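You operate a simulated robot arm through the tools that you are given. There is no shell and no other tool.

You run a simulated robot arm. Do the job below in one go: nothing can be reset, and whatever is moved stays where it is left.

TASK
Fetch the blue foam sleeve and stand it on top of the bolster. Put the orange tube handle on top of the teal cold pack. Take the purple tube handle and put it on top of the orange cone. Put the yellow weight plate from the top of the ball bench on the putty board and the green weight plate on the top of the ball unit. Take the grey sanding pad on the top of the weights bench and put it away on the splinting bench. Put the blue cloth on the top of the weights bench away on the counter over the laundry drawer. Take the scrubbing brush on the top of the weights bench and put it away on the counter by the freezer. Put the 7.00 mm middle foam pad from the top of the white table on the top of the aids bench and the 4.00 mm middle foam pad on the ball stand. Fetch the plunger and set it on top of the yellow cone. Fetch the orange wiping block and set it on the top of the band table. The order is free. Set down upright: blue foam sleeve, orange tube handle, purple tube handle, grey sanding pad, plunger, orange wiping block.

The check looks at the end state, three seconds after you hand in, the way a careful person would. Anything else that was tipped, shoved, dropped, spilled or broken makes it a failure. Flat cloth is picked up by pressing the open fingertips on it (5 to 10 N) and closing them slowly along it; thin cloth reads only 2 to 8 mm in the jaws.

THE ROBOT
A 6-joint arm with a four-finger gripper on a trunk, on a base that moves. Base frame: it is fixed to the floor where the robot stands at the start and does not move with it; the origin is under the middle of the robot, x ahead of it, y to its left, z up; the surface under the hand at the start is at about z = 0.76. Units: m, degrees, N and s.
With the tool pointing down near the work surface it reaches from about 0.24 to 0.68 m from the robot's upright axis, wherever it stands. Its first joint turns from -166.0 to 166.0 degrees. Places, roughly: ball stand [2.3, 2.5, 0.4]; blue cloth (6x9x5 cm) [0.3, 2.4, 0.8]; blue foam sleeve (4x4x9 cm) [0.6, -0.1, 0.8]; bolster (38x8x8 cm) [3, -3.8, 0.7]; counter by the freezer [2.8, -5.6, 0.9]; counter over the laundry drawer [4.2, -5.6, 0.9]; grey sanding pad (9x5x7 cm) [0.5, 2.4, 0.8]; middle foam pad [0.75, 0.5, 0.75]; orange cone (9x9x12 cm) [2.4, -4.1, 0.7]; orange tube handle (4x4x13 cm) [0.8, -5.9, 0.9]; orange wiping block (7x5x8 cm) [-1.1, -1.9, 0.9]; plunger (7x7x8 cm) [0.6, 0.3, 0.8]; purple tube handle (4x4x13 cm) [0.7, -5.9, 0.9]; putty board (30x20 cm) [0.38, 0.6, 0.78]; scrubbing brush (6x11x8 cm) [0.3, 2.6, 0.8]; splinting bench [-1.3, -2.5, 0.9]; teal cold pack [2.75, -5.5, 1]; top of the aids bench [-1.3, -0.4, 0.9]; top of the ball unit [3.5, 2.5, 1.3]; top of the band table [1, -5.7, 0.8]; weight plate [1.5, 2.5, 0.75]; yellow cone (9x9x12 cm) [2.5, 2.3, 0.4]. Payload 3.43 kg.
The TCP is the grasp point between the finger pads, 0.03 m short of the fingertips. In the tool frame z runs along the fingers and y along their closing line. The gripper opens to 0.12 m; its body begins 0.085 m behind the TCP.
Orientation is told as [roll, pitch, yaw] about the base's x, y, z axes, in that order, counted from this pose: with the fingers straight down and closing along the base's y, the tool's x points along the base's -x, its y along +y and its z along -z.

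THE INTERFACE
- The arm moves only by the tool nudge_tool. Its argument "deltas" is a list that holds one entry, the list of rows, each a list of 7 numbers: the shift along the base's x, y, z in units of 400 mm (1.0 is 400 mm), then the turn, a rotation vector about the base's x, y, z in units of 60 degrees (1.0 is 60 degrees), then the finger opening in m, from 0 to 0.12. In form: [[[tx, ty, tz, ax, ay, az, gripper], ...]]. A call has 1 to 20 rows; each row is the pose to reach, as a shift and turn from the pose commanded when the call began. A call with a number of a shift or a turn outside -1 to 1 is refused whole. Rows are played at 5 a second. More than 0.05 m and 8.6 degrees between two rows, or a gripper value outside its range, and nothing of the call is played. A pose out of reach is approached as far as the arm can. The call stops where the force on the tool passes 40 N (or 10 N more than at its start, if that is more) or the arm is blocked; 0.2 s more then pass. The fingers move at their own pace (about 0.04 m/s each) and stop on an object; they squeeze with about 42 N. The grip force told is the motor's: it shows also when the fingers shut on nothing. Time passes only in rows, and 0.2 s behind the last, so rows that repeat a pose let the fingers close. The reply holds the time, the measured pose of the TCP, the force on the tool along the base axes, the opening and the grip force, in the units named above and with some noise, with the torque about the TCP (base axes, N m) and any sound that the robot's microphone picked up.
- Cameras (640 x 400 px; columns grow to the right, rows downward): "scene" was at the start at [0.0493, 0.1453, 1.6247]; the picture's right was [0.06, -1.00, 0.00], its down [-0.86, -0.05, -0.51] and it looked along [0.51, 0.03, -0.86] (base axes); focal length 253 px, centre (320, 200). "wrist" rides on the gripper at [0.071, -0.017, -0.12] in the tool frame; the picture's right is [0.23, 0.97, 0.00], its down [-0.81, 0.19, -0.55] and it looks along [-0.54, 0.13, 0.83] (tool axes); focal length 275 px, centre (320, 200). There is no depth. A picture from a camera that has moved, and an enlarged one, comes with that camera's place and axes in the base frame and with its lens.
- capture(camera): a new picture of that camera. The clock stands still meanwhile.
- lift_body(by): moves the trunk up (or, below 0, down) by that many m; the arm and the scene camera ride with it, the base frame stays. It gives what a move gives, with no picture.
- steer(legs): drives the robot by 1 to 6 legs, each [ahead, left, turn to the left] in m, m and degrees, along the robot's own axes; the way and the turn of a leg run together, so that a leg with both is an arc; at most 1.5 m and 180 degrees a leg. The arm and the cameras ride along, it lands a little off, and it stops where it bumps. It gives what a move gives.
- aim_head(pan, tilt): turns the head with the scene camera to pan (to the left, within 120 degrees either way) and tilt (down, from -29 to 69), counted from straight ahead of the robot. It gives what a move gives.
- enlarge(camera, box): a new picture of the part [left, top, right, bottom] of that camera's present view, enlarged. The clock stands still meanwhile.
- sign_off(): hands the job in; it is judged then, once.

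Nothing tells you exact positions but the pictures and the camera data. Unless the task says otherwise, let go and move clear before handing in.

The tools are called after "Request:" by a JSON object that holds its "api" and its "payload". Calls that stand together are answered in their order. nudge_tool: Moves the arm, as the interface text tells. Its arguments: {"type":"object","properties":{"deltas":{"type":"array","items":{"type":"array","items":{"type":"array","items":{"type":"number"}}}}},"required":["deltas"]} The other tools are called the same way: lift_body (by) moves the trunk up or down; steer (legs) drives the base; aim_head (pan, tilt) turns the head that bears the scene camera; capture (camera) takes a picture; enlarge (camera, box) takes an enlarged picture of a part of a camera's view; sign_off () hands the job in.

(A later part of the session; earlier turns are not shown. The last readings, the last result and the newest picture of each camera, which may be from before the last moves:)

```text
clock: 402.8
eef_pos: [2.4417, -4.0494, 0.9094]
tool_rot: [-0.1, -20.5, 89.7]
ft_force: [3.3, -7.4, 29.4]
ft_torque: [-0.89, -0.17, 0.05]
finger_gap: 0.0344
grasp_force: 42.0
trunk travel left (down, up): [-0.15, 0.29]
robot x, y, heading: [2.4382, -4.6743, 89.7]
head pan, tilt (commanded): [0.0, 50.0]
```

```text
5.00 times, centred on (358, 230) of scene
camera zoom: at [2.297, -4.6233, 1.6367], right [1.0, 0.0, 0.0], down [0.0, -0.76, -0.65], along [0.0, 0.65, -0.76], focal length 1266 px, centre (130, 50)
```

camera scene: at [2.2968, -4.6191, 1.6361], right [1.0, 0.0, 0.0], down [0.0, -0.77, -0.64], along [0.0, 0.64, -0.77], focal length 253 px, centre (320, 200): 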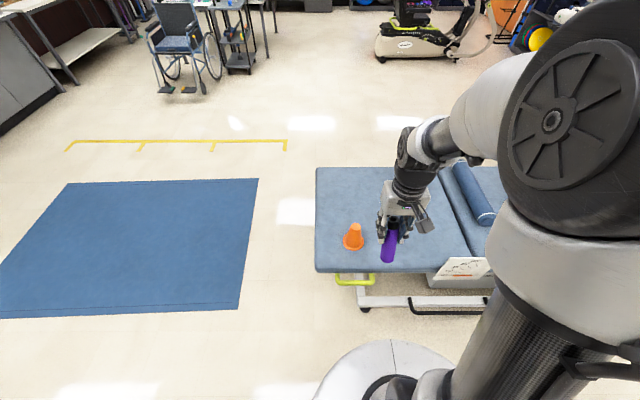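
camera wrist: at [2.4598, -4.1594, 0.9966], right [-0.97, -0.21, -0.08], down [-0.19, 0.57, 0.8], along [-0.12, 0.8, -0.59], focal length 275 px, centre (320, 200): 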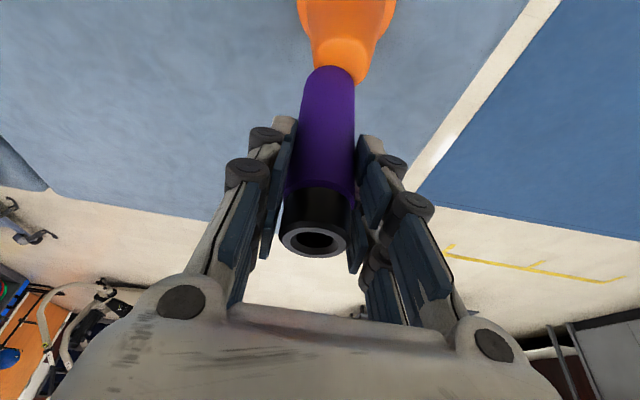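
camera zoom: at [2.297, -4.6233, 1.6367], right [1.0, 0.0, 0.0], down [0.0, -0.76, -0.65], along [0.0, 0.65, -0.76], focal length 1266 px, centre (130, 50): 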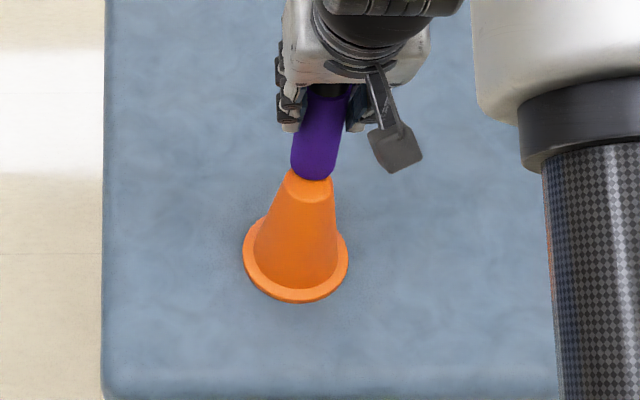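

Contact came early: the cone top is actually at z≈0.82, which puts its axis at y≈-4.07. I'll lift off at once and shift back ~2 cm.

Request:
{"api": "nudge_tool", "payload": {"deltas": [[[0, 0, 0.04, 0, 0, 0, 0.0], [0, 0, 0.1, 0, 0, 0, 0.0], [-0.007, -0.043, 0.1, 0, 0, 0, 0.0], [-0.007, -0.043, 0.1, 0, 0, 0, 0.0]]]}}

Request:
{"api": "capture", "payload": {"camera": "wrist"}}

Request:
{"api": "enlarge", "payload": {"camera": "scene", "box": [310, 190, 406, 270]}}

```text
clock: 403.8
eef_pos: [2.439, -4.0674, 0.9405]
tool_rot: [0.0, -19.9, 89.8]
ft_force: [-1.4, 0.9, -0.4]
ft_torque: [-0.02, -0.05, -0.05]
finger_gap: 0.0344
grasp_force: 42.0
trunk travel left (down, up): [-0.15, 0.29]
robot x, y, heading: [2.4356, -4.6776, 89.6]
head pan, tilt (commanded): [0.0, 50.0]
```

```text
taken
camera wrist: at [2.4577, -4.1767, 1.0297], right [-0.97, -0.21, -0.08], down [-0.19, 0.58, 0.8], along [-0.12, 0.79, -0.6], focal length 275 px, centre (320, 200)
```

wrist: 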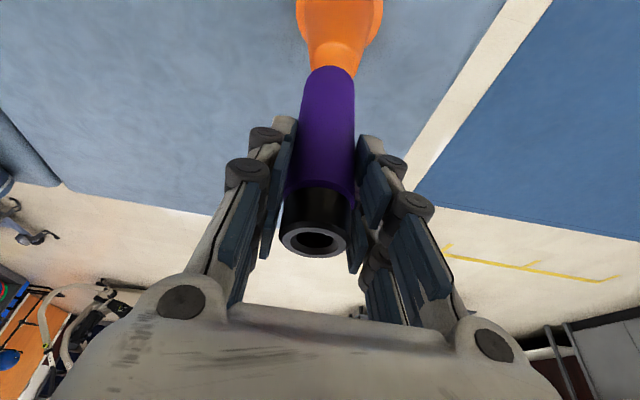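

```text
5.00 times, centred on (358, 230) of scene
camera zoom: at [2.2968, -4.6187, 1.636], right [1.0, 0.0, 0.0], down [0.0, -0.77, -0.64], along [0.0, 0.64, -0.77], focal length 1266 px, centre (130, 50)
```

zoom: 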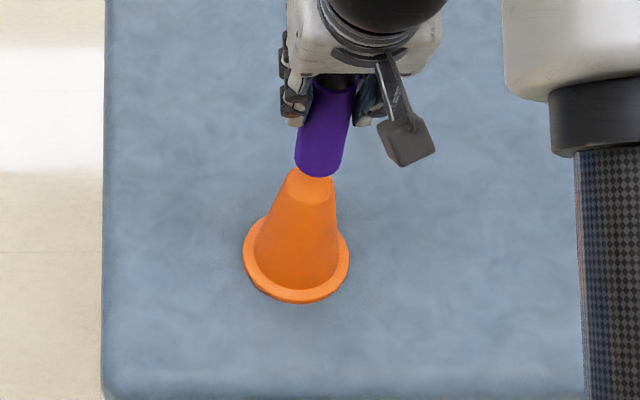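

Projected landing point is within ~3 mm of the cone top's centre. Lowering gently.

Request:
{"api": "nudge_tool", "payload": {"deltas": [[[-0.005, -0.003, -0.02, 0, 0, 0, 0.0], [-0.005, -0.003, -0.04, 0, 0, 0, 0.0], [-0.005, -0.003, -0.055, 0, 0, 0, 0.0]]]}}

```text
clock: 404.6
eef_pos: [2.4376, -4.0658, 0.9208]
tool_rot: [0.0, -19.8, 89.8]
ft_force: [-0.2, 0.2, -0.1]
ft_torque: [0.02, 0.01, -0.02]
finger_gap: 0.0345
grasp_force: 42.1
trunk travel left (down, up): [-0.15, 0.29]
robot x, y, heading: [2.4362, -4.6761, 89.7]
head pan, tilt (commanded): [0.0, 50.0]
```

Request:
{"api": "nudge_tool", "payload": {"deltas": [[[0, -0.002, -0.006, 0, 0, 0, 0.0], [0, -0.003, -0.012, 0, 0, 0, 0.0]]]}}

```text
clock: 405.2
eef_pos: [2.4368, -4.0678, 0.9149]
tool_rot: [0.0, -19.8, 89.8]
ft_force: [0.2, 0.7, -0.4]
ft_torque: [0.04, -0.02, 0.01]
finger_gap: 0.0345
grasp_force: 42.2
trunk travel left (down, up): [-0.15, 0.29]
robot x, y, heading: [2.435, -4.6802, 89.8]
head pan, tilt (commanded): [0.0, 50.0]
```

Request:
{"api": "nudge_tool", "payload": {"deltas": [[[0, 0, -0.005, 0, 0, 0, 0.0], [0, 0, -0.009, 0, 0, 0, 0.0]]]}}

Request:
{"api": "enlarge", "payload": {"camera": "scene", "box": [326, 190, 390, 240]}}

```text
clock: 405.8
eef_pos: [2.4372, -4.0669, 0.9126]
tool_rot: [-0.1, -20.0, 89.9]
ft_force: [0.0, -0.5, -1.3]
ft_torque: [0.0, 0.01, -0.01]
finger_gap: 0.0345
grasp_force: 41.9
trunk travel left (down, up): [-0.15, 0.29]
robot x, y, heading: [2.4337, -4.6809, 89.5]
head pan, tilt (commanded): [0.0, 50.0]
```

```text
8.00 times, centred on (358, 215) of scene
camera zoom: at [2.2968, -4.619, 1.6361], right [1.0, 0.0, 0.0], down [0.0, -0.77, -0.64], along [0.0, 0.64, -0.77], focal length 2025 px, centre (16, 80)
```

zoom: 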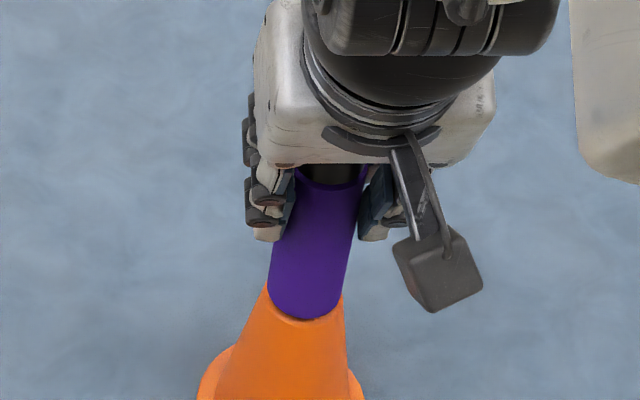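

The tube is nicely centred on the cone top. Last millimetres down.

Request:
{"api": "nudge_tool", "payload": {"deltas": [[[0, 0, -0.004, 0, 0, 0, 0.0], [0, 0, -0.008, 0, 0, 0, 0.0]]]}}

```text
clock: 406.4
eef_pos: [2.4362, -4.0677, 0.9088]
tool_rot: [0.0, -19.9, 89.8]
ft_force: [0.4, 0.1, -1.0]
ft_torque: [-0.02, 0.02, 0.02]
finger_gap: 0.0345
grasp_force: 42.6
trunk travel left (down, up): [-0.15, 0.29]
robot x, y, heading: [2.4372, -4.6785, 89.7]
head pan, tilt (commanded): [0.0, 50.0]
```

Request:
{"api": "nudge_tool", "payload": {"deltas": [[[0, 0, -0.004, 0, 0, 0, 0.0], [0, 0, -0.007, 0, 0, 0, 0.0]]]}}

```text
clock: 407.0
eef_pos: [2.4387, -4.0666, 0.9088]
tool_rot: [0.0, -20.0, 89.8]
ft_force: [-1.3, -3.0, 14.2]
ft_torque: [-0.32, 0.18, -0.03]
finger_gap: 0.0344
grasp_force: 42.0
trunk travel left (down, up): [-0.15, 0.29]
robot x, y, heading: [2.4352, -4.6777, 89.5]
head pan, tilt (commanded): [0.0, 50.0]
```

Firm, balanced contact. Opening slowly.

Request:
{"api": "nudge_tool", "payload": {"deltas": [[[0, 0, 0.003, 0, 0, 0, 0.0], [0, 0, 0.004, 0, 0, 0, 0.034], [0, 0, 0.004, 0, 0, 0, 0.037], [0, 0, 0.004, 0, 0, 0, 0.042], [0, 0, 0.004, 0, 0, 0, 0.05], [0, 0, 0.004, 0, 0, 0, 0.056]]]}}

Request:
{"api": "enlarge", "payload": {"camera": "scene", "box": [326, 190, 390, 240]}}

Request:
{"api": "capture", "payload": {"camera": "wrist"}}

```text
clock: 408.4
eef_pos: [2.4377, -4.0674, 0.9089]
tool_rot: [0.0, -20.0, 89.7]
ft_force: [0.5, 0.1, -0.2]
ft_torque: [0.01, -0.02, 0.02]
finger_gap: 0.0562
grasp_force: 0.1
trunk travel left (down, up): [-0.15, 0.29]
robot x, y, heading: [2.4344, -4.6791, 89.4]
head pan, tilt (commanded): [0.0, 50.0]
```

```text
8.00 times, centred on (358, 215) of scene
camera zoom: at [2.2968, -4.6191, 1.6361], right [1.0, 0.0, 0.0], down [0.0, -0.77, -0.64], along [0.0, 0.64, -0.77], focal length 2025 px, centre (16, 80)
```

zoom: 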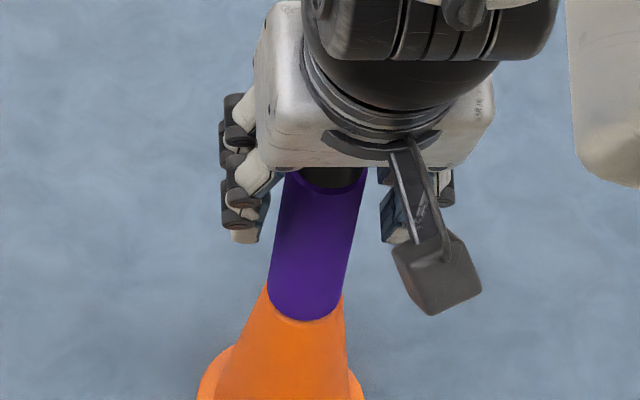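

```text
taken
camera wrist: at [2.4555, -4.1759, 0.9971], right [-0.97, -0.21, -0.08], down [-0.19, 0.57, 0.8], along [-0.12, 0.79, -0.6], focal length 275 px, centre (320, 200)
```

wrist: 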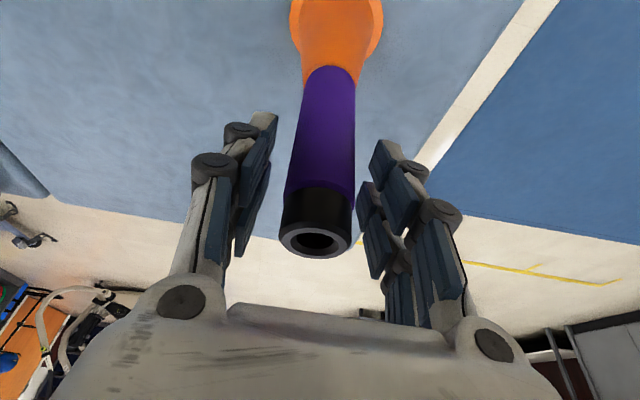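

Standing on the cone. Rising straight up and retracting.

Request:
{"api": "nudge_tool", "payload": {"deltas": [[[0, 0, 0.04, 0, 0, 0, 0.056], [0, 0, 0.12, 0, 0, 0, 0.056], [0, 0, 0.22, 0, 0, 0, 0.056], [0, 0, 0.34, 0, 0, 0, 0.056], [0, -0.1, 0.4, 0, 0, 0, 0.056], [0, -0.2, 0.45, -0.11, 0, 0, 0.06], [0, -0.3, 0.5, -0.22, 0, 0, 0.06], [0, -0.4, 0.52, -0.333, 0, 0, 0.06], [0, -0.52, 0.52, -0.333, 0, 0, 0.06]]]}}

Request:
{"api": "capture", "payload": {"camera": "scene"}}

Request:
{"api": "enlarge", "payload": {"camera": "scene", "box": [300, 120, 556, 280]}}

```text
clock: 410.4
eef_pos: [2.438, -4.2761, 1.1186]
tool_rot: [-0.2, 0.0, 89.7]
ft_force: [-1.0, -1.1, 0.2]
ft_torque: [0.05, 0.0, 0.02]
finger_gap: 0.0602
grasp_force: 0.2
trunk travel left (down, up): [-0.15, 0.29]
robot x, y, heading: [2.4353, -4.6793, 89.8]
head pan, tilt (commanded): [0.0, 50.0]
```

```text
taken
camera scene: at [2.2968, -4.6216, 1.6362], right [1.0, 0.0, 0.0], down [0.0, -0.76, -0.64], along [0.0, 0.64, -0.76], focal length 253 px, centre (320, 200)
```

scene: 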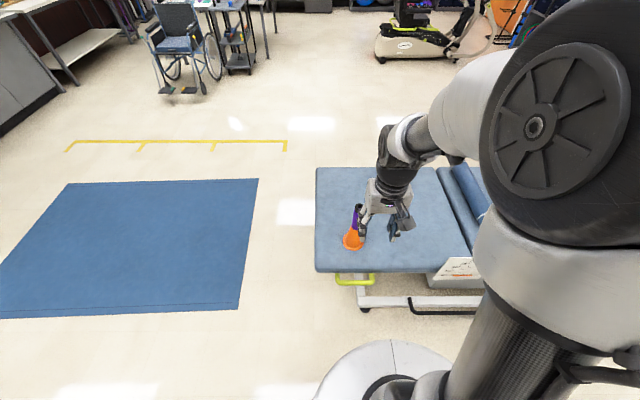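

```text
2.50 times, centred on (428, 200) of scene
camera zoom: at [2.2968, -4.6216, 1.6362], right [1.0, 0.0, 0.0], down [0.0, -0.76, -0.64], along [0.0, 0.64, -0.76], focal length 633 px, centre (50, 200)
```

zoom: 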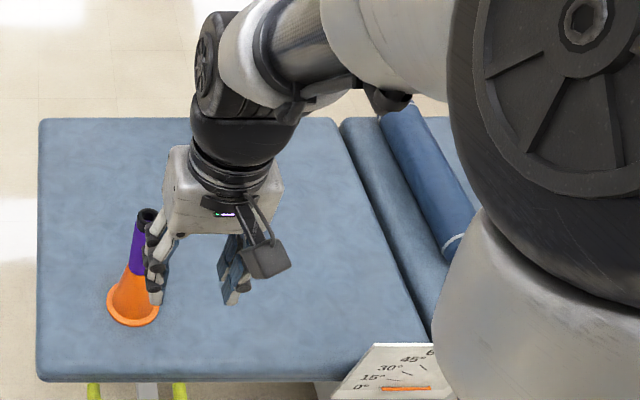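

Purple handle stands upright on the orange cone. Remaining: 7.00 mm pad, sleeve, cloth, brush. Before leaving, a look at the bolster from here.

Request:
{"api": "steer", "payload": {"legs": [[0, -0.55, 0]]}}

Request:
{"api": "capture", "payload": {"camera": "wrist"}}

Request:
{"api": "aim_head", "payload": {"pan": 10, "tilt": 45}}

Request:
{"api": "capture", "payload": {"camera": "scene"}}

Request:
{"api": "enlarge", "payload": {"camera": "scene", "box": [240, 130, 480, 280]}}

```text
clock: 413.5
eef_pos: [2.9732, -4.2765, 1.117]
tool_rot: [0.1, 0.1, 89.8]
ft_force: [-0.2, 0.5, -0.4]
ft_torque: [0.02, 0.03, 0.0]
finger_gap: 0.0602
grasp_force: 0.1
trunk travel left (down, up): [-0.15, 0.29]
robot x, y, heading: [2.97, -4.6782, 89.7]
head pan, tilt (commanded): [0.0, 50.0]
```

```text
taken
camera wrist: at [2.9911, -4.3485, 1.238], right [-0.97, -0.23, 0.0], down [-0.19, 0.81, 0.55], along [-0.13, 0.54, -0.83], focal length 275 px, centre (320, 200)
```

wrist: 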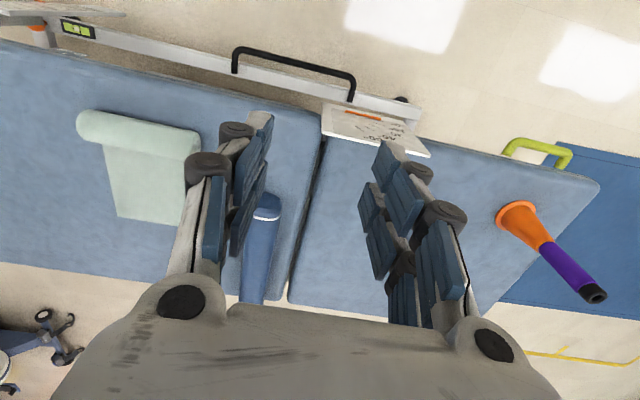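

```text
clock: 414.2
eef_pos: [2.9723, -4.2753, 1.1169]
tool_rot: [-0.1, 0.1, 89.8]
ft_force: [-0.7, 0.0, -0.3]
ft_torque: [0.03, 0.0, -0.01]
finger_gap: 0.0599
grasp_force: 0.1
trunk travel left (down, up): [-0.15, 0.29]
robot x, y, heading: [2.9738, -4.6814, 90.0]
head pan, tilt (commanded): [10.0, 45.0]
```

```text
taken
camera scene: at [2.8177, -4.6183, 1.643], right [0.99, 0.17, 0.0], down [0.12, -0.7, -0.71], along [-0.12, 0.7, -0.71], focal length 253 px, centre (320, 200)
```

scene: 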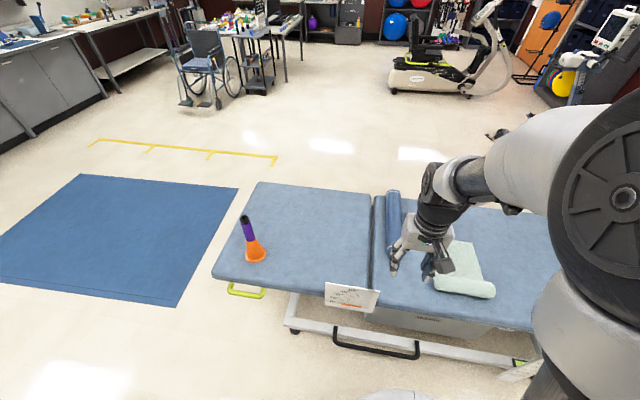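

```text
2.67 times, centred on (360, 205) of scene
camera zoom: at [2.8177, -4.6183, 1.643], right [0.99, 0.17, 0.0], down [0.12, -0.7, -0.71], along [-0.12, 0.7, -0.71], focal length 675 px, centre (213, 187)
```

zoom: 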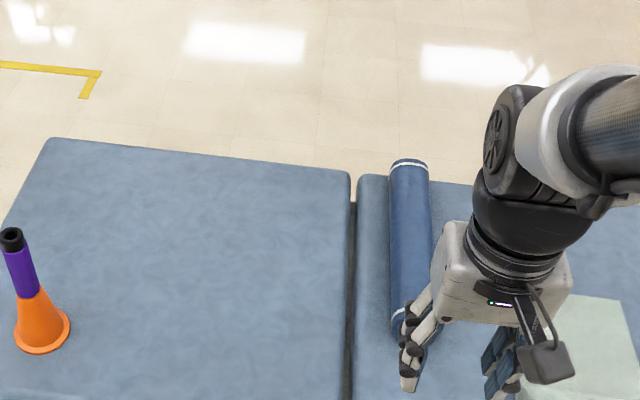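

Request:
{"api": "enlarge", "payload": {"camera": "wrist", "box": [230, 180, 310, 240]}}

Request:
{"api": "enlarge", "payload": {"camera": "scene", "box": [360, 170, 456, 280]}}

```text
6.67 times, centred on (270, 210) of wrist
camera zoom: at [2.9907, -4.3485, 1.238], right [-0.97, -0.23, 0.0], down [-0.19, 0.81, 0.55], along [-0.12, 0.54, -0.83], focal length 1835 px, centre (653, 133)
```

zoom: 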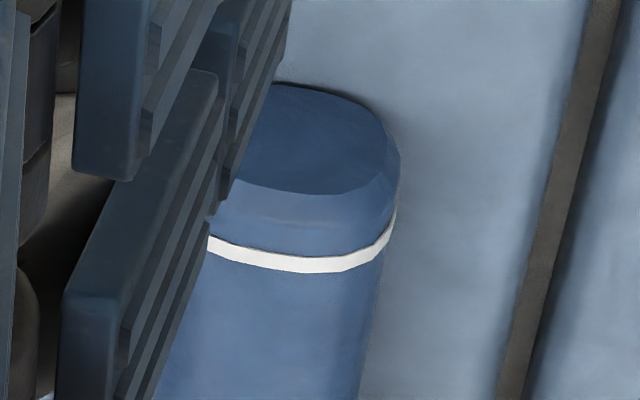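

```text
3.64 times, centred on (408, 225) of scene
camera zoom: at [2.8177, -4.6183, 1.643], right [0.99, 0.17, 0.0], down [0.12, -0.7, -0.71], along [-0.12, 0.7, -0.71], focal length 920 px, centre (0, 109)
```

zoom: 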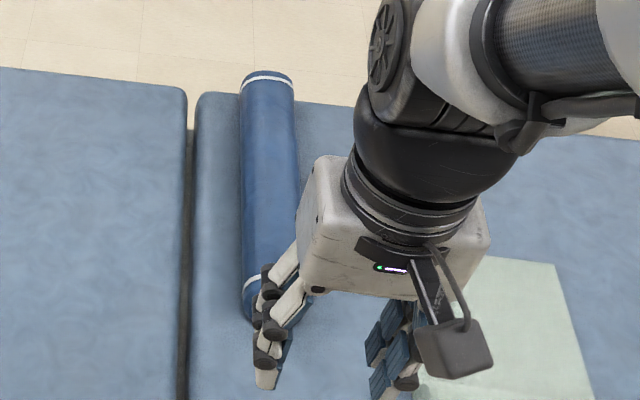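

I'll examine the bolster's top more when I bring the sleeve. Now driving back to the white table for the 7.00 mm pad, around the mat.

Request:
{"api": "steer", "payload": {"legs": [[-0.06, 0, 0.2], [0, 1.2, 0], [0, 1.2, 0], [0, 0.98, 0]]}}

Request:
{"api": "aim_head", "payload": {"pan": 0, "tilt": 30}}

Request:
{"api": "capture", "payload": {"camera": "scene"}}

```text
clock: 431.4
eef_pos: [-0.4207, -4.2914, 1.1162]
tool_rot: [-0.1, 0.1, 88.0]
ft_force: [0.2, 0.7, 0.0]
ft_torque: [0.02, -0.03, 0.01]
finger_gap: 0.06
grasp_force: 0.0
trunk travel left (down, up): [-0.15, 0.29]
robot x, y, heading: [-0.4373, -4.6994, 88.0]
head pan, tilt (commanded): [10.0, 45.0]
```

```text
clock: 432.1
eef_pos: [-0.4202, -4.2922, 1.118]
tool_rot: [-0.1, 0.1, 88.0]
ft_force: [0.4, 0.2, 0.0]
ft_torque: [0.02, -0.01, -0.04]
finger_gap: 0.06
grasp_force: 0.1
trunk travel left (down, up): [-0.15, 0.29]
robot x, y, heading: [-0.4392, -4.6935, 88.1]
head pan, tilt (commanded): [0.0, 30.0]
```

```text
taken
camera scene: at [-0.571, -4.6191, 1.6655], right [1.0, -0.03, 0.0], down [-0.02, -0.5, -0.87], along [0.03, 0.87, -0.5], focal length 253 px, centre (320, 200)
```

scene: 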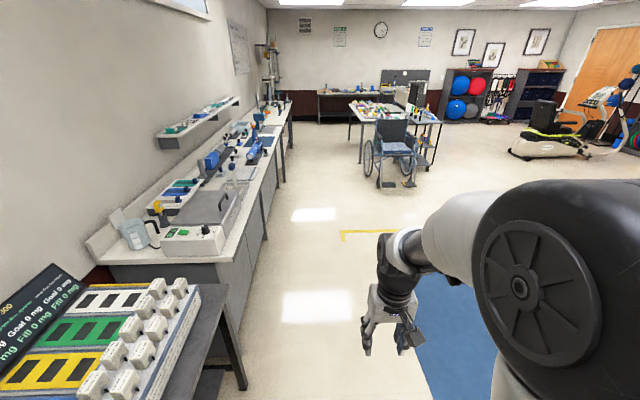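

Aisle is clear. Driving north to beyond the white table.

Request:
{"api": "steer", "payload": {"legs": [[1.45, 0.0, 1.5], [1.45, 0, 0], [1.45, 0, 0], [1.45, 0, 0]]}}

Request:
{"api": "capture", "payload": {"camera": "scene"}}

```text
clock: 459.7
eef_pos: [-0.0362, 1.4828, 1.1177]
tool_rot: [0.0, 0.1, 85.2]
ft_force: [0.8, 0.1, 0.3]
ft_torque: [0.02, 0.0, 0.0]
finger_gap: 0.0602
grasp_force: 0.1
trunk travel left (down, up): [-0.15, 0.29]
robot x, y, heading: [-0.0752, 1.079, 85.1]
head pan, tilt (commanded): [0.0, 30.0]
```

```text
taken
camera scene: at [-0.2036, 1.1643, 1.6656], right [1.0, -0.08, 0.0], down [-0.04, -0.5, -0.87], along [0.07, 0.86, -0.5], focal length 253 px, centre (320, 200)
```

scene: 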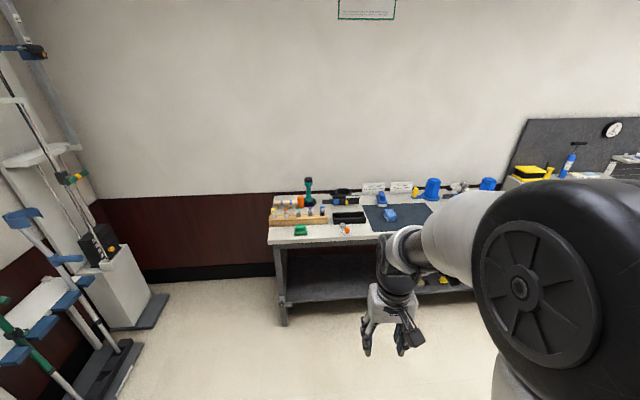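

It drifted a little; correcting. Going around to the table's left side and turning to face it (heading −90).

Request:
{"api": "steer", "payload": {"legs": [[0.36, 0, 4.5], [0, -0.82, 0], [0, 0, -90], [0, 0, -90]]}}

Request:
{"api": "capture", "payload": {"camera": "wrist"}}

Request:
{"api": "aim_head", "payload": {"pan": 10, "tilt": 50}}

Request:
{"api": "capture", "payload": {"camera": "scene"}}

```text
clock: 473.8
eef_pos: [0.7665, 1.0251, 1.1181]
tool_rot: [0.0, 0.1, -92.4]
ft_force: [0.1, -0.1, 0.4]
ft_torque: [-0.03, 0.03, 0.0]
finger_gap: 0.06
grasp_force: 0.0
trunk travel left (down, up): [-0.15, 0.29]
robot x, y, heading: [0.7856, 1.429, -92.1]
head pan, tilt (commanded): [0.0, 30.0]
```

```text
taken
camera wrist: at [0.7548, 1.096, 1.238], right [0.98, 0.19, 0.0], down [0.16, -0.82, 0.55], along [0.1, -0.54, -0.83], focal length 275 px, centre (320, 200)
```

wrist: 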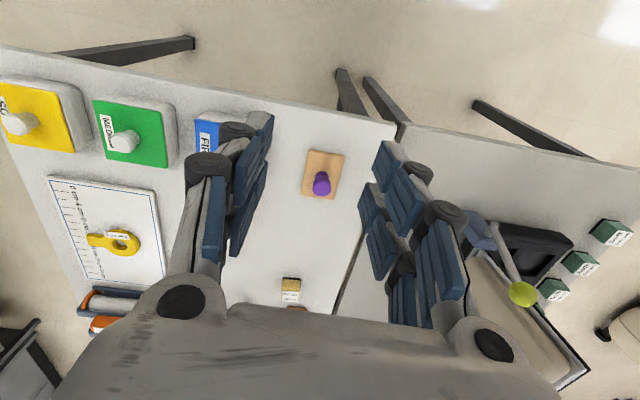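

```text
clock: 474.6
eef_pos: [0.7667, 1.0257, 1.1171]
tool_rot: [-0.1, 0.1, -92.3]
ft_force: [0.8, 1.2, -0.4]
ft_torque: [-0.03, -0.02, 0.0]
finger_gap: 0.0599
grasp_force: 0.0
trunk travel left (down, up): [-0.15, 0.29]
robot x, y, heading: [0.784, 1.4274, -92.1]
head pan, tilt (commanded): [10.0, 50.0]
```

```text
taken
camera scene: at [0.9378, 1.3674, 1.6361], right [-0.99, -0.13, 0.0], down [-0.1, 0.76, -0.64], along [0.09, -0.64, -0.77], focal length 253 px, centre (320, 200)
```

scene: 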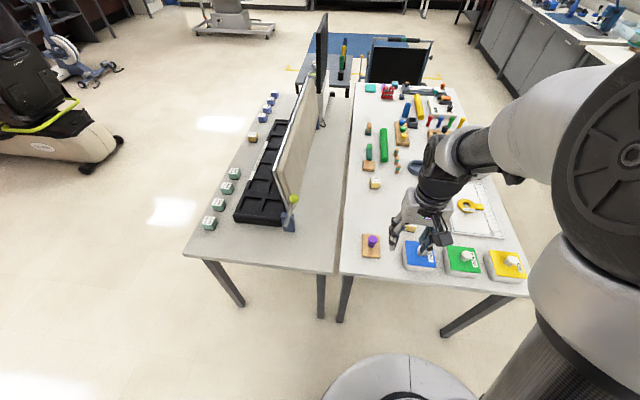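

The 7.00 mm pad shows at the far part of the table. Moving in closer along the table's left side.

Request:
{"api": "steer", "payload": {"legs": [[0.23, -0.076, 2.2]]}}

Request:
{"api": "nudge_tool", "payload": {"deltas": [[[0.05, 0, 0, -0.11, 0, 0, 0.08], [0.1, 0, 0, -0.22, 0, 0, 0.08], [0.15, -0.05, 0, -0.333, 0, 0, 0.08], [0.18, -0.15, 0, -0.333, 0, 0, 0.08]]]}}

Request:
{"api": "capture", "payload": {"camera": "wrist"}}

```text
clock: 476.4
eef_pos: [0.7029, 0.7947, 1.1173]
tool_rot: [-0.1, 0.1, -90.1]
ft_force: [-0.1, 0.1, 0.2]
ft_torque: [0.07, -0.05, 0.02]
finger_gap: 0.0601
grasp_force: 0.1
trunk travel left (down, up): [-0.15, 0.29]
robot x, y, heading: [0.7035, 1.1949, -90.0]
head pan, tilt (commanded): [10.0, 50.0]
```

```text
clock: 477.4
eef_pos: [0.7737, 0.7345, 1.1188]
tool_rot: [0.0, -19.9, -90.1]
ft_force: [0.3, -0.6, 0.5]
ft_torque: [0.04, -0.01, -0.01]
finger_gap: 0.0799
grasp_force: 0.1
trunk travel left (down, up): [-0.15, 0.29]
robot x, y, heading: [0.7055, 1.1958, -90.3]
head pan, tilt (commanded): [10.0, 50.0]
```

```text
taken
camera wrist: at [0.7604, 0.8409, 1.2066], right [0.97, 0.21, -0.08], down [0.19, -0.57, 0.8], along [0.13, -0.79, -0.6], focal length 275 px, centre (320, 200)
```

wrist: 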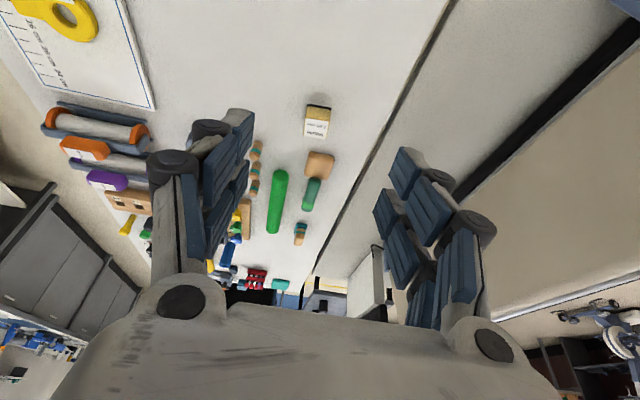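

Request:
{"api": "enlarge", "payload": {"camera": "wrist", "box": [280, 90, 360, 150]}}

```text
6.67 times, centred on (320, 120) of wrist
camera zoom: at [0.7604, 0.8409, 1.2066], right [0.97, 0.21, -0.08], down [0.19, -0.57, 0.8], along [0.13, -0.79, -0.6], focal length 1835 px, centre (320, 733)
```

zoom: 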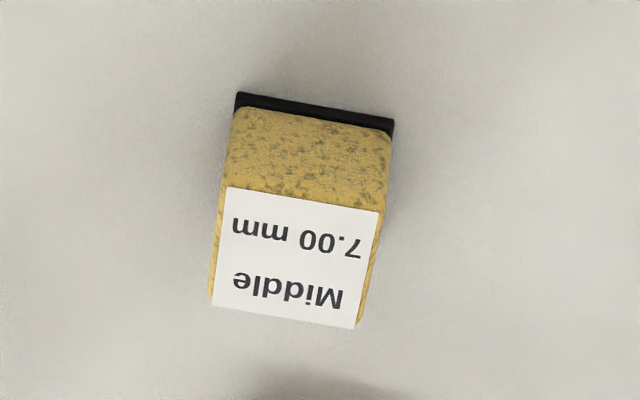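

Confirmed 7.00 mm at ≈[0.794, 0.512], turned about 5°. Moving to a pre-grasp pose with the matching yaw.

Request:
{"api": "nudge_tool", "payload": {"deltas": [[[0.02, -0.08, -0.08, 0, 0, 0.04, 0.08], [0.03, -0.16, -0.16, 0, 0, 0.083, 0.08], [0.04, -0.24, -0.24, 0, 0, 0.083, 0.08], [0.045, -0.32, -0.32, 0, 0, 0.083, 0.08], [0.05, -0.4, -0.4, 0, 0, 0.083, 0.08], [0.05, -0.46, -0.48, 0, 0, 0.083, 0.08], [0.05, -0.471, -0.53, 0, 0, 0.083, 0.08]]]}}

Request:
{"api": "capture", "payload": {"camera": "wrist"}}

```text
clock: 479.0
eef_pos: [0.7935, 0.5475, 0.9052]
tool_rot: [0.0, -20.0, -85.1]
ft_force: [0.4, 0.7, -0.2]
ft_torque: [0.02, 0.03, -0.04]
finger_gap: 0.0801
grasp_force: 0.0
trunk travel left (down, up): [-0.15, 0.29]
robot x, y, heading: [0.704, 1.2003, -90.1]
head pan, tilt (commanded): [10.0, 50.0]
```

```text
taken
camera wrist: at [0.7682, 0.6532, 0.9926], right [0.95, 0.3, -0.08], down [0.24, -0.56, 0.8], along [0.19, -0.78, -0.6], focal length 275 px, centre (320, 200)
```

wrist: 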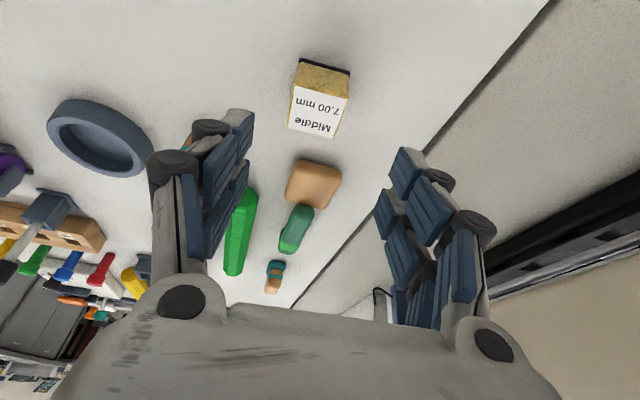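

Request:
{"api": "nudge_tool", "payload": {"deltas": [[[0, -0.03, -0.08, 0, 0, 0, 0.08], [0, -0.06, -0.16, 0, 0, 0, 0.08], [0, -0.082, -0.228, 0, 0, 0, 0.08]]]}}

Request:
{"api": "capture", "payload": {"camera": "wrist"}}

```text
clock: 479.8
eef_pos: [0.7953, 0.5157, 0.813]
tool_rot: [0.0, -19.9, -85.2]
ft_force: [-0.1, -0.6, 0.1]
ft_torque: [0.05, -0.02, -0.01]
finger_gap: 0.0797
grasp_force: 0.2
trunk travel left (down, up): [-0.15, 0.29]
robot x, y, heading: [0.7061, 1.2002, -90.2]
head pan, tilt (commanded): [10.0, 50.0]
```

```text
taken
camera wrist: at [0.7703, 0.6212, 0.9013], right [0.95, 0.3, -0.08], down [0.24, -0.56, 0.8], along [0.19, -0.78, -0.6], focal length 275 px, centre (320, 200)
```

wrist: 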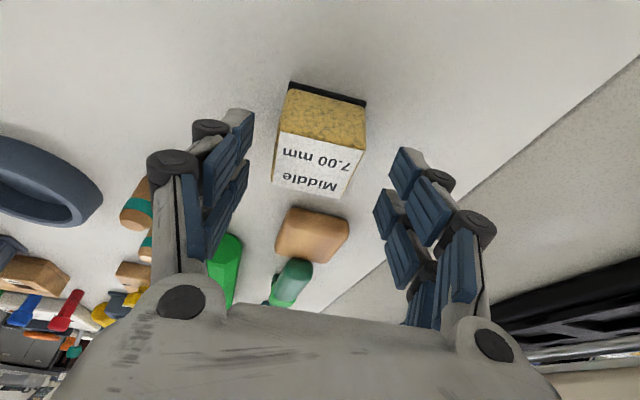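

Pad is between the fingers. Closing.

Request:
{"api": "nudge_tool", "payload": {"deltas": [[[0, 0, 0, 0, 0, 0, 0.065], [0, 0, 0, 0, 0, 0, 0.05], [0, 0, 0, 0, 0, 0, 0.035], [0, 0, 0, 0, 0, 0, 0.02], [0, 0, 0, 0, 0, 0, 0.02]]]}}

Request:
{"api": "capture", "payload": {"camera": "wrist"}}

```text
clock: 481.0
eef_pos: [0.7939, 0.5169, 0.8137]
tool_rot: [0.0, -19.9, -85.1]
ft_force: [-2.7, -0.3, 2.5]
ft_torque: [-0.02, 0.12, 0.03]
finger_gap: 0.0437
grasp_force: 41.0
trunk travel left (down, up): [-0.15, 0.29]
robot x, y, heading: [0.7012, 1.1989, -90.1]
head pan, tilt (commanded): [10.0, 50.0]
```

```text
taken
camera wrist: at [0.7701, 0.6216, 0.902], right [0.95, 0.3, -0.08], down [0.24, -0.56, 0.8], along [0.19, -0.78, -0.6], focal length 275 px, centre (320, 200)
```

wrist: 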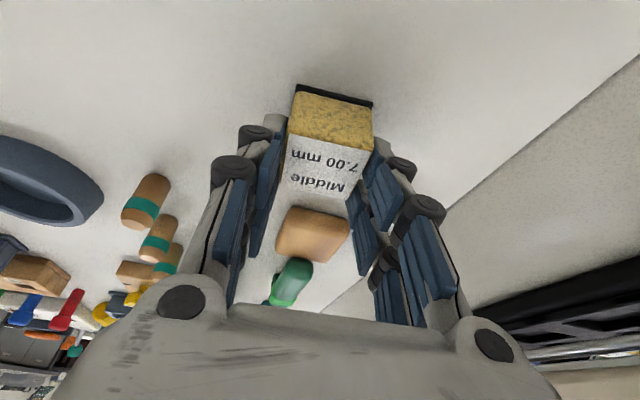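

Gripped. Lifting and retracting (keeping the 20° tilt so the pad stays level), then driving to the aids bench.

Request:
{"api": "nudge_tool", "payload": {"deltas": [[[0, 0, 0.05, 0, 0, 0, 0.02], [0, 0, 0.15, 0, 0, 0, 0.02], [0, 0, 0.27, 0, 0, 0, 0.02], [0, 0, 0.39, 0, 0, 0, 0.02], [0, 0, 0.51, 0, 0, 0, 0.02], [0, 0.06, 0.6, 0, 0, 0, 0.02], [-0.03, 0.17, 0.64, 0, 0, 0, 0.02], [-0.06, 0.28, 0.66, 0, 0, 0, 0.02], [-0.1, 0.38, 0.66, 0, 0, 0, 0.02], [-0.14, 0.49, 0.66, 0, 0, 0, 0.02], [-0.18, 0.6, 0.66, 0, 0, 0, 0.02]]]}}

Request:
{"api": "steer", "payload": {"legs": [[-0.25, 0, 0], [0, 0, -90], [1.05, 0, 0]]}}

Request:
{"api": "aim_head", "payload": {"pan": 45, "tilt": 35}}

Request:
{"api": "capture", "payload": {"camera": "scene"}}

```text
clock: 483.4
eef_pos: [0.7191, 0.7547, 1.0769]
tool_rot: [0.0, -20.0, -85.1]
ft_force: [-0.9, 1.1, -0.5]
ft_torque: [0.02, -0.04, 0.01]
finger_gap: 0.044
grasp_force: 42.1
trunk travel left (down, up): [-0.15, 0.29]
robot x, y, heading: [0.7069, 1.1988, -90.3]
head pan, tilt (commanded): [10.0, 50.0]
```

```text
clock: 494.2
eef_pos: [-0.7976, 1.5071, 1.0772]
tool_rot: [0.0, -19.9, -177.9]
ft_force: [0.1, 0.4, -0.8]
ft_torque: [0.02, -0.02, 0.0]
finger_gap: 0.0441
grasp_force: 41.1
trunk travel left (down, up): [-0.15, 0.29]
robot x, y, heading: [-0.3535, 1.5, 177.0]
head pan, tilt (commanded): [10.0, 50.0]
```

```text
clock: 495.2
eef_pos: [-0.7989, 1.5055, 1.0759]
tool_rot: [0.1, -19.9, -177.9]
ft_force: [0.4, -0.2, 0.2]
ft_torque: [0.02, -0.01, -0.01]
finger_gap: 0.0434
grasp_force: 41.9
trunk travel left (down, up): [-0.15, 0.29]
robot x, y, heading: [-0.3507, 1.499, 177.0]
head pan, tilt (commanded): [45.0, 35.0]
```

```text
taken
camera scene: at [-0.4029, 1.3015, 1.6578], right [-0.67, 0.74, 0.0], down [0.43, 0.38, -0.82], along [-0.61, -0.55, -0.57], focal length 253 px, centre (320, 200)
```

scene: 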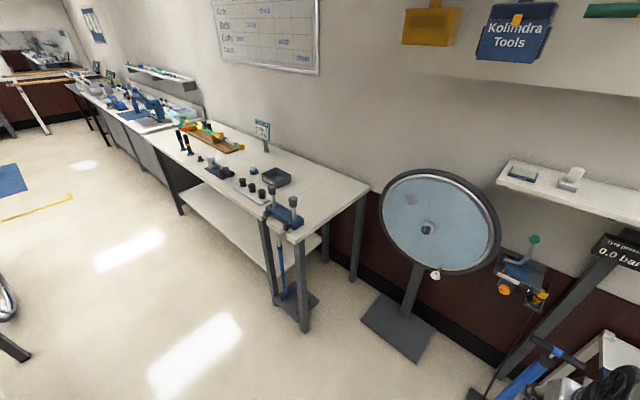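

Bench end and pump ahead at x≈-1.0; I'll keep some distance and slide left along the aids bench.

Request:
{"api": "steer", "payload": {"legs": [[-0.08, 0.9, 3], [0, 0.85, 0]]}}

Request:
{"api": "aim_head", "payload": {"pan": 10, "tilt": 40}}

Request:
{"api": "capture", "payload": {"camera": "scene"}}

Request:
{"api": "capture", "payload": {"camera": "wrist"}}

```text
clock: 504.1
eef_pos: [-0.7499, -0.2711, 1.0766]
tool_rot: [0.0, -19.9, -175.0]
ft_force: [0.3, 0.0, -0.2]
ft_torque: [-0.01, -0.02, -0.02]
finger_gap: 0.0438
grasp_force: 42.2
trunk travel left (down, up): [-0.15, 0.29]
robot x, y, heading: [-0.3075, -0.2533, -179.8]
head pan, tilt (commanded): [45.0, 35.0]
```

```text
clock: 505.1
eef_pos: [-0.7487, -0.2704, 1.0772]
tool_rot: [0.1, -19.9, -174.9]
ft_force: [-0.2, 0.4, -0.3]
ft_torque: [0.01, 0.03, 0.0]
finger_gap: 0.044
grasp_force: 42.2
trunk travel left (down, up): [-0.15, 0.29]
robot x, y, heading: [-0.3053, -0.2526, -179.8]
head pan, tilt (commanded): [10.0, 40.0]
```

```text
taken
camera scene: at [-0.3658, -0.4082, 1.6503], right [-0.18, 0.98, 0.0], down [0.63, 0.11, -0.77], along [-0.75, -0.14, -0.64], focal length 253 px, centre (320, 200)
```

scene: 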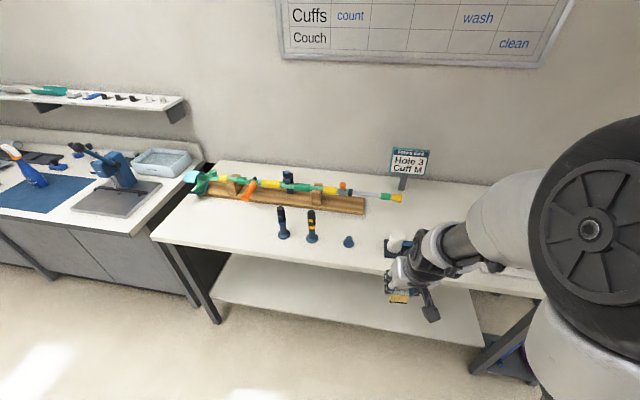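

```text
taken
camera wrist: at [-0.6415, -0.2452, 1.1657], right [0.3, -0.95, -0.08], down [-0.55, -0.24, 0.8], along [-0.78, -0.2, -0.6], focal length 275 px, centre (320, 200)
```

wrist: 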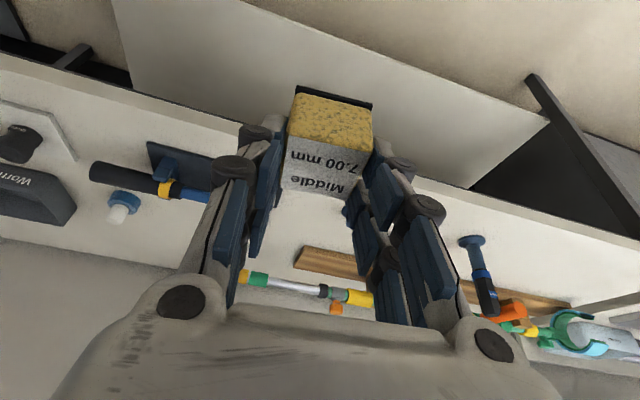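

There's a free area on the left-front of the aids bench (≈[-1.02, -0.82]). Sliding left to it.

Request:
{"api": "steer", "payload": {"legs": [[0.03, 0.55, -0.2]]}}

Request:
{"api": "capture", "payload": {"camera": "wrist"}}

Request:
{"api": "aim_head", "payload": {"pan": 5, "tilt": 50}}

Request:
{"api": "capture", "payload": {"camera": "scene"}}

```text
clock: 508.2
eef_pos: [-0.7812, -0.816, 1.0768]
tool_rot: [-0.1, -19.9, -175.1]
ft_force: [0.1, 0.0, 0.5]
ft_torque: [0.02, 0.01, 0.0]
finger_gap: 0.0438
grasp_force: 41.8
trunk travel left (down, up): [-0.15, 0.29]
robot x, y, heading: [-0.3369, -0.7998, 180.1]
head pan, tilt (commanded): [10.0, 40.0]
```

```text
taken
camera wrist: at [-0.6722, -0.7906, 1.1657], right [0.3, -0.95, -0.08], down [-0.56, -0.24, 0.8], along [-0.78, -0.19, -0.6], focal length 275 px, centre (320, 200)
```

wrist: 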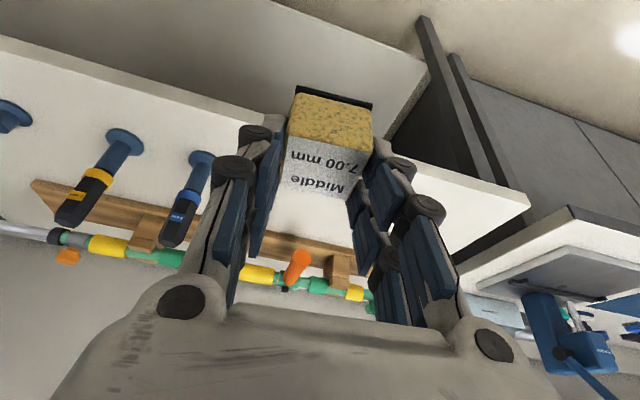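

```text
clock: 509.0
eef_pos: [-0.7795, -0.8152, 1.0759]
tool_rot: [0.1, -19.9, -175.3]
ft_force: [-0.1, -0.1, -0.4]
ft_torque: [0.03, -0.03, 0.01]
finger_gap: 0.0437
grasp_force: 41.7
trunk travel left (down, up): [-0.15, 0.29]
robot x, y, heading: [-0.3386, -0.8024, 179.9]
head pan, tilt (commanded): [5.0, 50.0]
```

```text
taken
camera scene: at [-0.3903, -0.9467, 1.6361], right [-0.08, 1.0, 0.0], down [0.76, 0.06, -0.64], along [-0.64, -0.05, -0.77], focal length 253 px, centre (320, 200)
```

scene: 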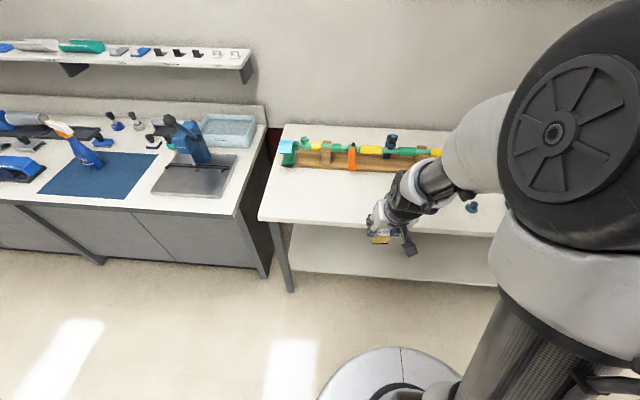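

Free surface directly ahead. Extending over it and coming down to look at the clearance.

Request:
{"api": "nudge_tool", "payload": {"deltas": [[[-0.11, -0.03, 0, 0, 0, 0, 0.02], [-0.22, -0.06, 0, 0, 0, 0, 0.02], [-0.33, -0.09, 0, 0, 0, 0, 0.02], [-0.44, -0.12, 0, 0, 0, 0, 0.02], [-0.55, -0.15, 0, 0, 0, 0, 0.02], [-0.6, -0.1625, -0.08, 0, 0, 0, 0.02], [-0.6, -0.1625, -0.19, 0, 0, 0, 0.02]]]}}

Request:
{"api": "capture", "payload": {"camera": "wrist"}}

Request:
{"api": "enlarge", "payload": {"camera": "scene", "box": [260, 120, 460, 245]}}

```text
clock: 510.6
eef_pos: [-1.0226, -0.8788, 1.0018]
tool_rot: [0.0, -19.9, -175.2]
ft_force: [-0.6, 0.3, -1.0]
ft_torque: [0.0, -0.01, 0.03]
finger_gap: 0.0439
grasp_force: 41.9
trunk travel left (down, up): [-0.15, 0.29]
robot x, y, heading: [-0.3365, -0.8017, 179.7]
head pan, tilt (commanded): [5.0, 50.0]
```

```text
taken
camera wrist: at [-0.9155, -0.8541, 1.0902], right [0.3, -0.95, -0.08], down [-0.56, -0.24, 0.8], along [-0.78, -0.19, -0.6], focal length 275 px, centre (320, 200)
```

wrist: 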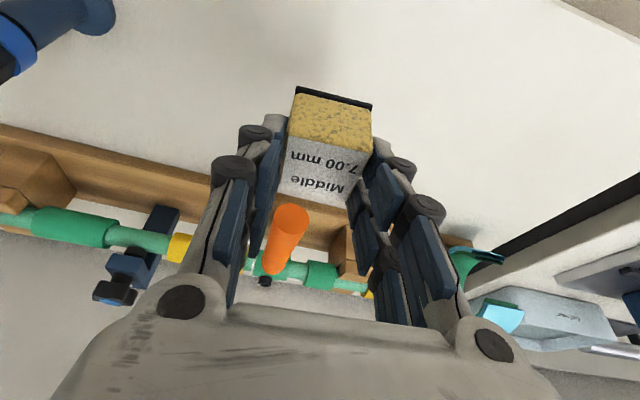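

```text
3.20 times, centred on (360, 182) of scene
camera zoom: at [-0.3909, -0.9467, 1.636], right [-0.08, 1.0, 0.0], down [0.76, 0.06, -0.64], along [-0.64, -0.05, -0.77], focal length 810 px, centre (192, 256)
```

zoom: 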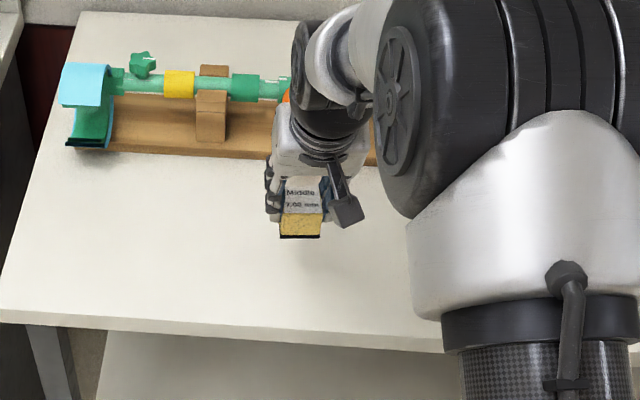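

Plenty of clearance. Lowering to find contact.

Request:
{"api": "nudge_tool", "payload": {"deltas": [[[0.01, 0, -0.02, 0, 0, 0, 0.02], [0.01, 0, -0.04, 0, 0, 0, 0.02], [0.01, 0, -0.06, 0, 0, 0, 0.02]]]}}

Request:
{"api": "capture", "payload": {"camera": "wrist"}}

```text
clock: 511.4
eef_pos: [-1.0175, -0.8807, 0.9776]
tool_rot: [0.0, -20.0, -175.2]
ft_force: [-0.2, -0.4, -1.0]
ft_torque: [-0.01, -0.03, -0.01]
finger_gap: 0.0437
grasp_force: 41.8
trunk travel left (down, up): [-0.15, 0.29]
robot x, y, heading: [-0.3362, -0.7955, 179.5]
head pan, tilt (commanded): [5.0, 50.0]
```

```text
taken
camera wrist: at [-0.9084, -0.855, 1.0663], right [0.3, -0.95, -0.08], down [-0.56, -0.24, 0.8], along [-0.78, -0.19, -0.6], focal length 275 px, centre (320, 200)
```

wrist: 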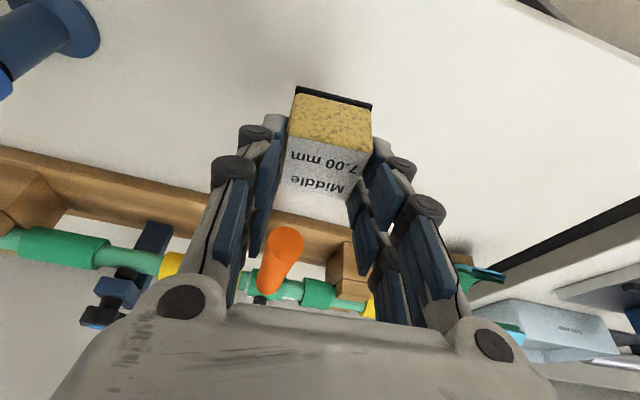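

Request:
{"api": "nudge_tool", "payload": {"deltas": [[[0, 0, -0.015, 0, 0, 0, 0.02], [0, 0, -0.03, 0, 0, 0, 0.02], [0, 0, -0.045, 0, 0, 0, 0.02]]]}}

```text
clock: 512.2
eef_pos: [-1.0155, -0.8807, 0.9575]
tool_rot: [0.0, -19.9, -175.2]
ft_force: [-0.2, -0.1, -0.5]
ft_torque: [0.0, 0.01, 0.04]
finger_gap: 0.0438
grasp_force: 42.2
trunk travel left (down, up): [-0.15, 0.29]
robot x, y, heading: [-0.3326, -0.8005, 179.6]
head pan, tilt (commanded): [5.0, 50.0]
```

Request:
{"api": "nudge_tool", "payload": {"deltas": [[[0, 0, -0.01, 0, 0, 0, 0.02], [0, 0, -0.02, 0, 0, 0, 0.02], [0, 0, -0.03, 0, 0, 0, 0.02]]]}}

Request:
{"api": "enlarge", "payload": {"camera": "scene", "box": [280, 130, 440, 250]}}

```text
clock: 513.0
eef_pos: [-1.0175, -0.8807, 0.948]
tool_rot: [0.1, -20.1, -175.2]
ft_force: [-0.2, 0.4, 0.1]
ft_torque: [0.02, 0.0, -0.02]
finger_gap: 0.0436
grasp_force: 41.9
trunk travel left (down, up): [-0.15, 0.29]
robot x, y, heading: [-0.336, -0.8023, 179.8]
head pan, tilt (commanded): [5.0, 50.0]
```

```text
3.33 times, centred on (360, 190) of scene
camera zoom: at [-0.3904, -0.9467, 1.6361], right [-0.08, 1.0, 0.0], down [0.76, 0.06, -0.64], along [-0.64, -0.05, -0.77], focal length 844 px, centre (187, 233)
```

zoom: 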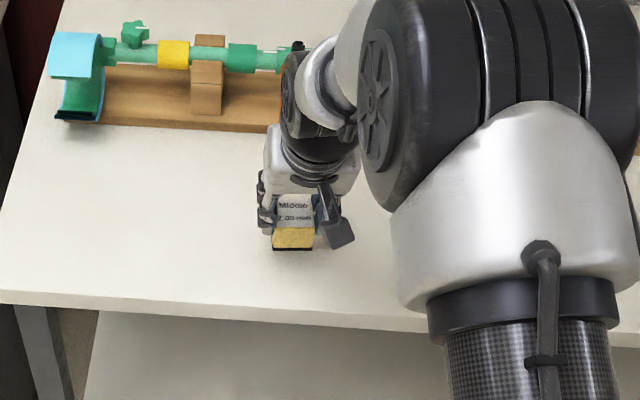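

Request:
{"api": "nudge_tool", "payload": {"deltas": [[[0, 0, -0.01, 0, 0, 0, 0.02], [0, 0, -0.02, 0, 0, 0, 0.02]]]}}

```text
clock: 513.6
eef_pos: [-1.0161, -0.8783, 0.9385]
tool_rot: [0.0, -19.9, -175.3]
ft_force: [-0.5, -0.1, -0.3]
ft_torque: [0.01, 0.02, 0.01]
finger_gap: 0.0436
grasp_force: 41.9
trunk travel left (down, up): [-0.15, 0.29]
robot x, y, heading: [-0.3372, -0.8036, 180.1]
head pan, tilt (commanded): [5.0, 50.0]
```

Request:
{"api": "nudge_tool", "payload": {"deltas": [[[0, 0, -0.01, 0, 0, 0, 0.02], [0, 0, -0.02, 0, 0, 0, 0.02]]]}}

```text
clock: 514.2
eef_pos: [-1.0145, -0.8802, 0.9305]
tool_rot: [0.1, -19.9, -175.2]
ft_force: [-0.4, 0.6, -0.5]
ft_torque: [0.01, 0.02, 0.01]
finger_gap: 0.0436
grasp_force: 42.1
trunk travel left (down, up): [-0.15, 0.29]
robot x, y, heading: [-0.3369, -0.8018, 179.8]
head pan, tilt (commanded): [5.0, 50.0]
```

Request:
{"api": "nudge_tool", "payload": {"deltas": [[[0, 0, -0.008, 0, 0, 0, 0.02], [0, 0, -0.016, 0, 0, 0, 0.02]]]}}

```text
clock: 514.8
eef_pos: [-1.0144, -0.8803, 0.9248]
tool_rot: [0.0, -19.9, -175.2]
ft_force: [0.8, -0.6, -1.6]
ft_torque: [-0.01, -0.01, -0.02]
finger_gap: 0.0438
grasp_force: 41.8
trunk travel left (down, up): [-0.15, 0.29]
robot x, y, heading: [-0.3332, -0.8, 179.9]
head pan, tilt (commanded): [5.0, 50.0]
```

Request:
{"api": "nudge_tool", "payload": {"deltas": [[[0, 0, -0.008, 0, 0, 0, 0.02], [0, 0, -0.016, 0, 0, 0, 0.02]]]}}

```text
clock: 515.4
eef_pos: [-1.014, -0.8809, 0.9182]
tool_rot: [-0.1, -20.0, -175.2]
ft_force: [0.1, -0.6, 0.4]
ft_torque: [0.01, 0.03, 0.03]
finger_gap: 0.0439
grasp_force: 42.0
trunk travel left (down, up): [-0.15, 0.29]
robot x, y, heading: [-0.3338, -0.7997, 179.9]
head pan, tilt (commanded): [5.0, 50.0]
```

Request:
{"api": "nudge_tool", "payload": {"deltas": [[[0, 0, -0.008, 0, 0, 0, 0.02], [0, 0, -0.016, 0, 0, 0, 0.02]]]}}

Request:
{"api": "enlarge", "payload": {"camera": "scene", "box": [300, 160, 396, 240]}}

```text
clock: 516.0
eef_pos: [-1.0153, -0.88, 0.9131]
tool_rot: [-0.1, -20.1, -175.2]
ft_force: [6.7, 1.2, 14.7]
ft_torque: [0.04, -0.43, -0.01]
finger_gap: 0.0436
grasp_force: 42.2
trunk travel left (down, up): [-0.15, 0.29]
robot x, y, heading: [-0.3358, -0.8016, 179.7]
head pan, tilt (commanded): [5.0, 50.0]
```

```text
5.00 times, centred on (348, 200) of scene
camera zoom: at [-0.3877, -0.9464, 1.6364], right [-0.08, 1.0, 0.0], down [0.76, 0.06, -0.64], along [-0.64, -0.05, -0.77], focal length 1266 px, centre (180, 200)
```

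zoom: 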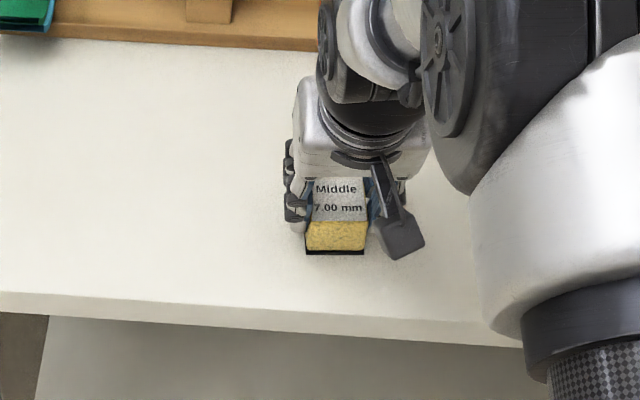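

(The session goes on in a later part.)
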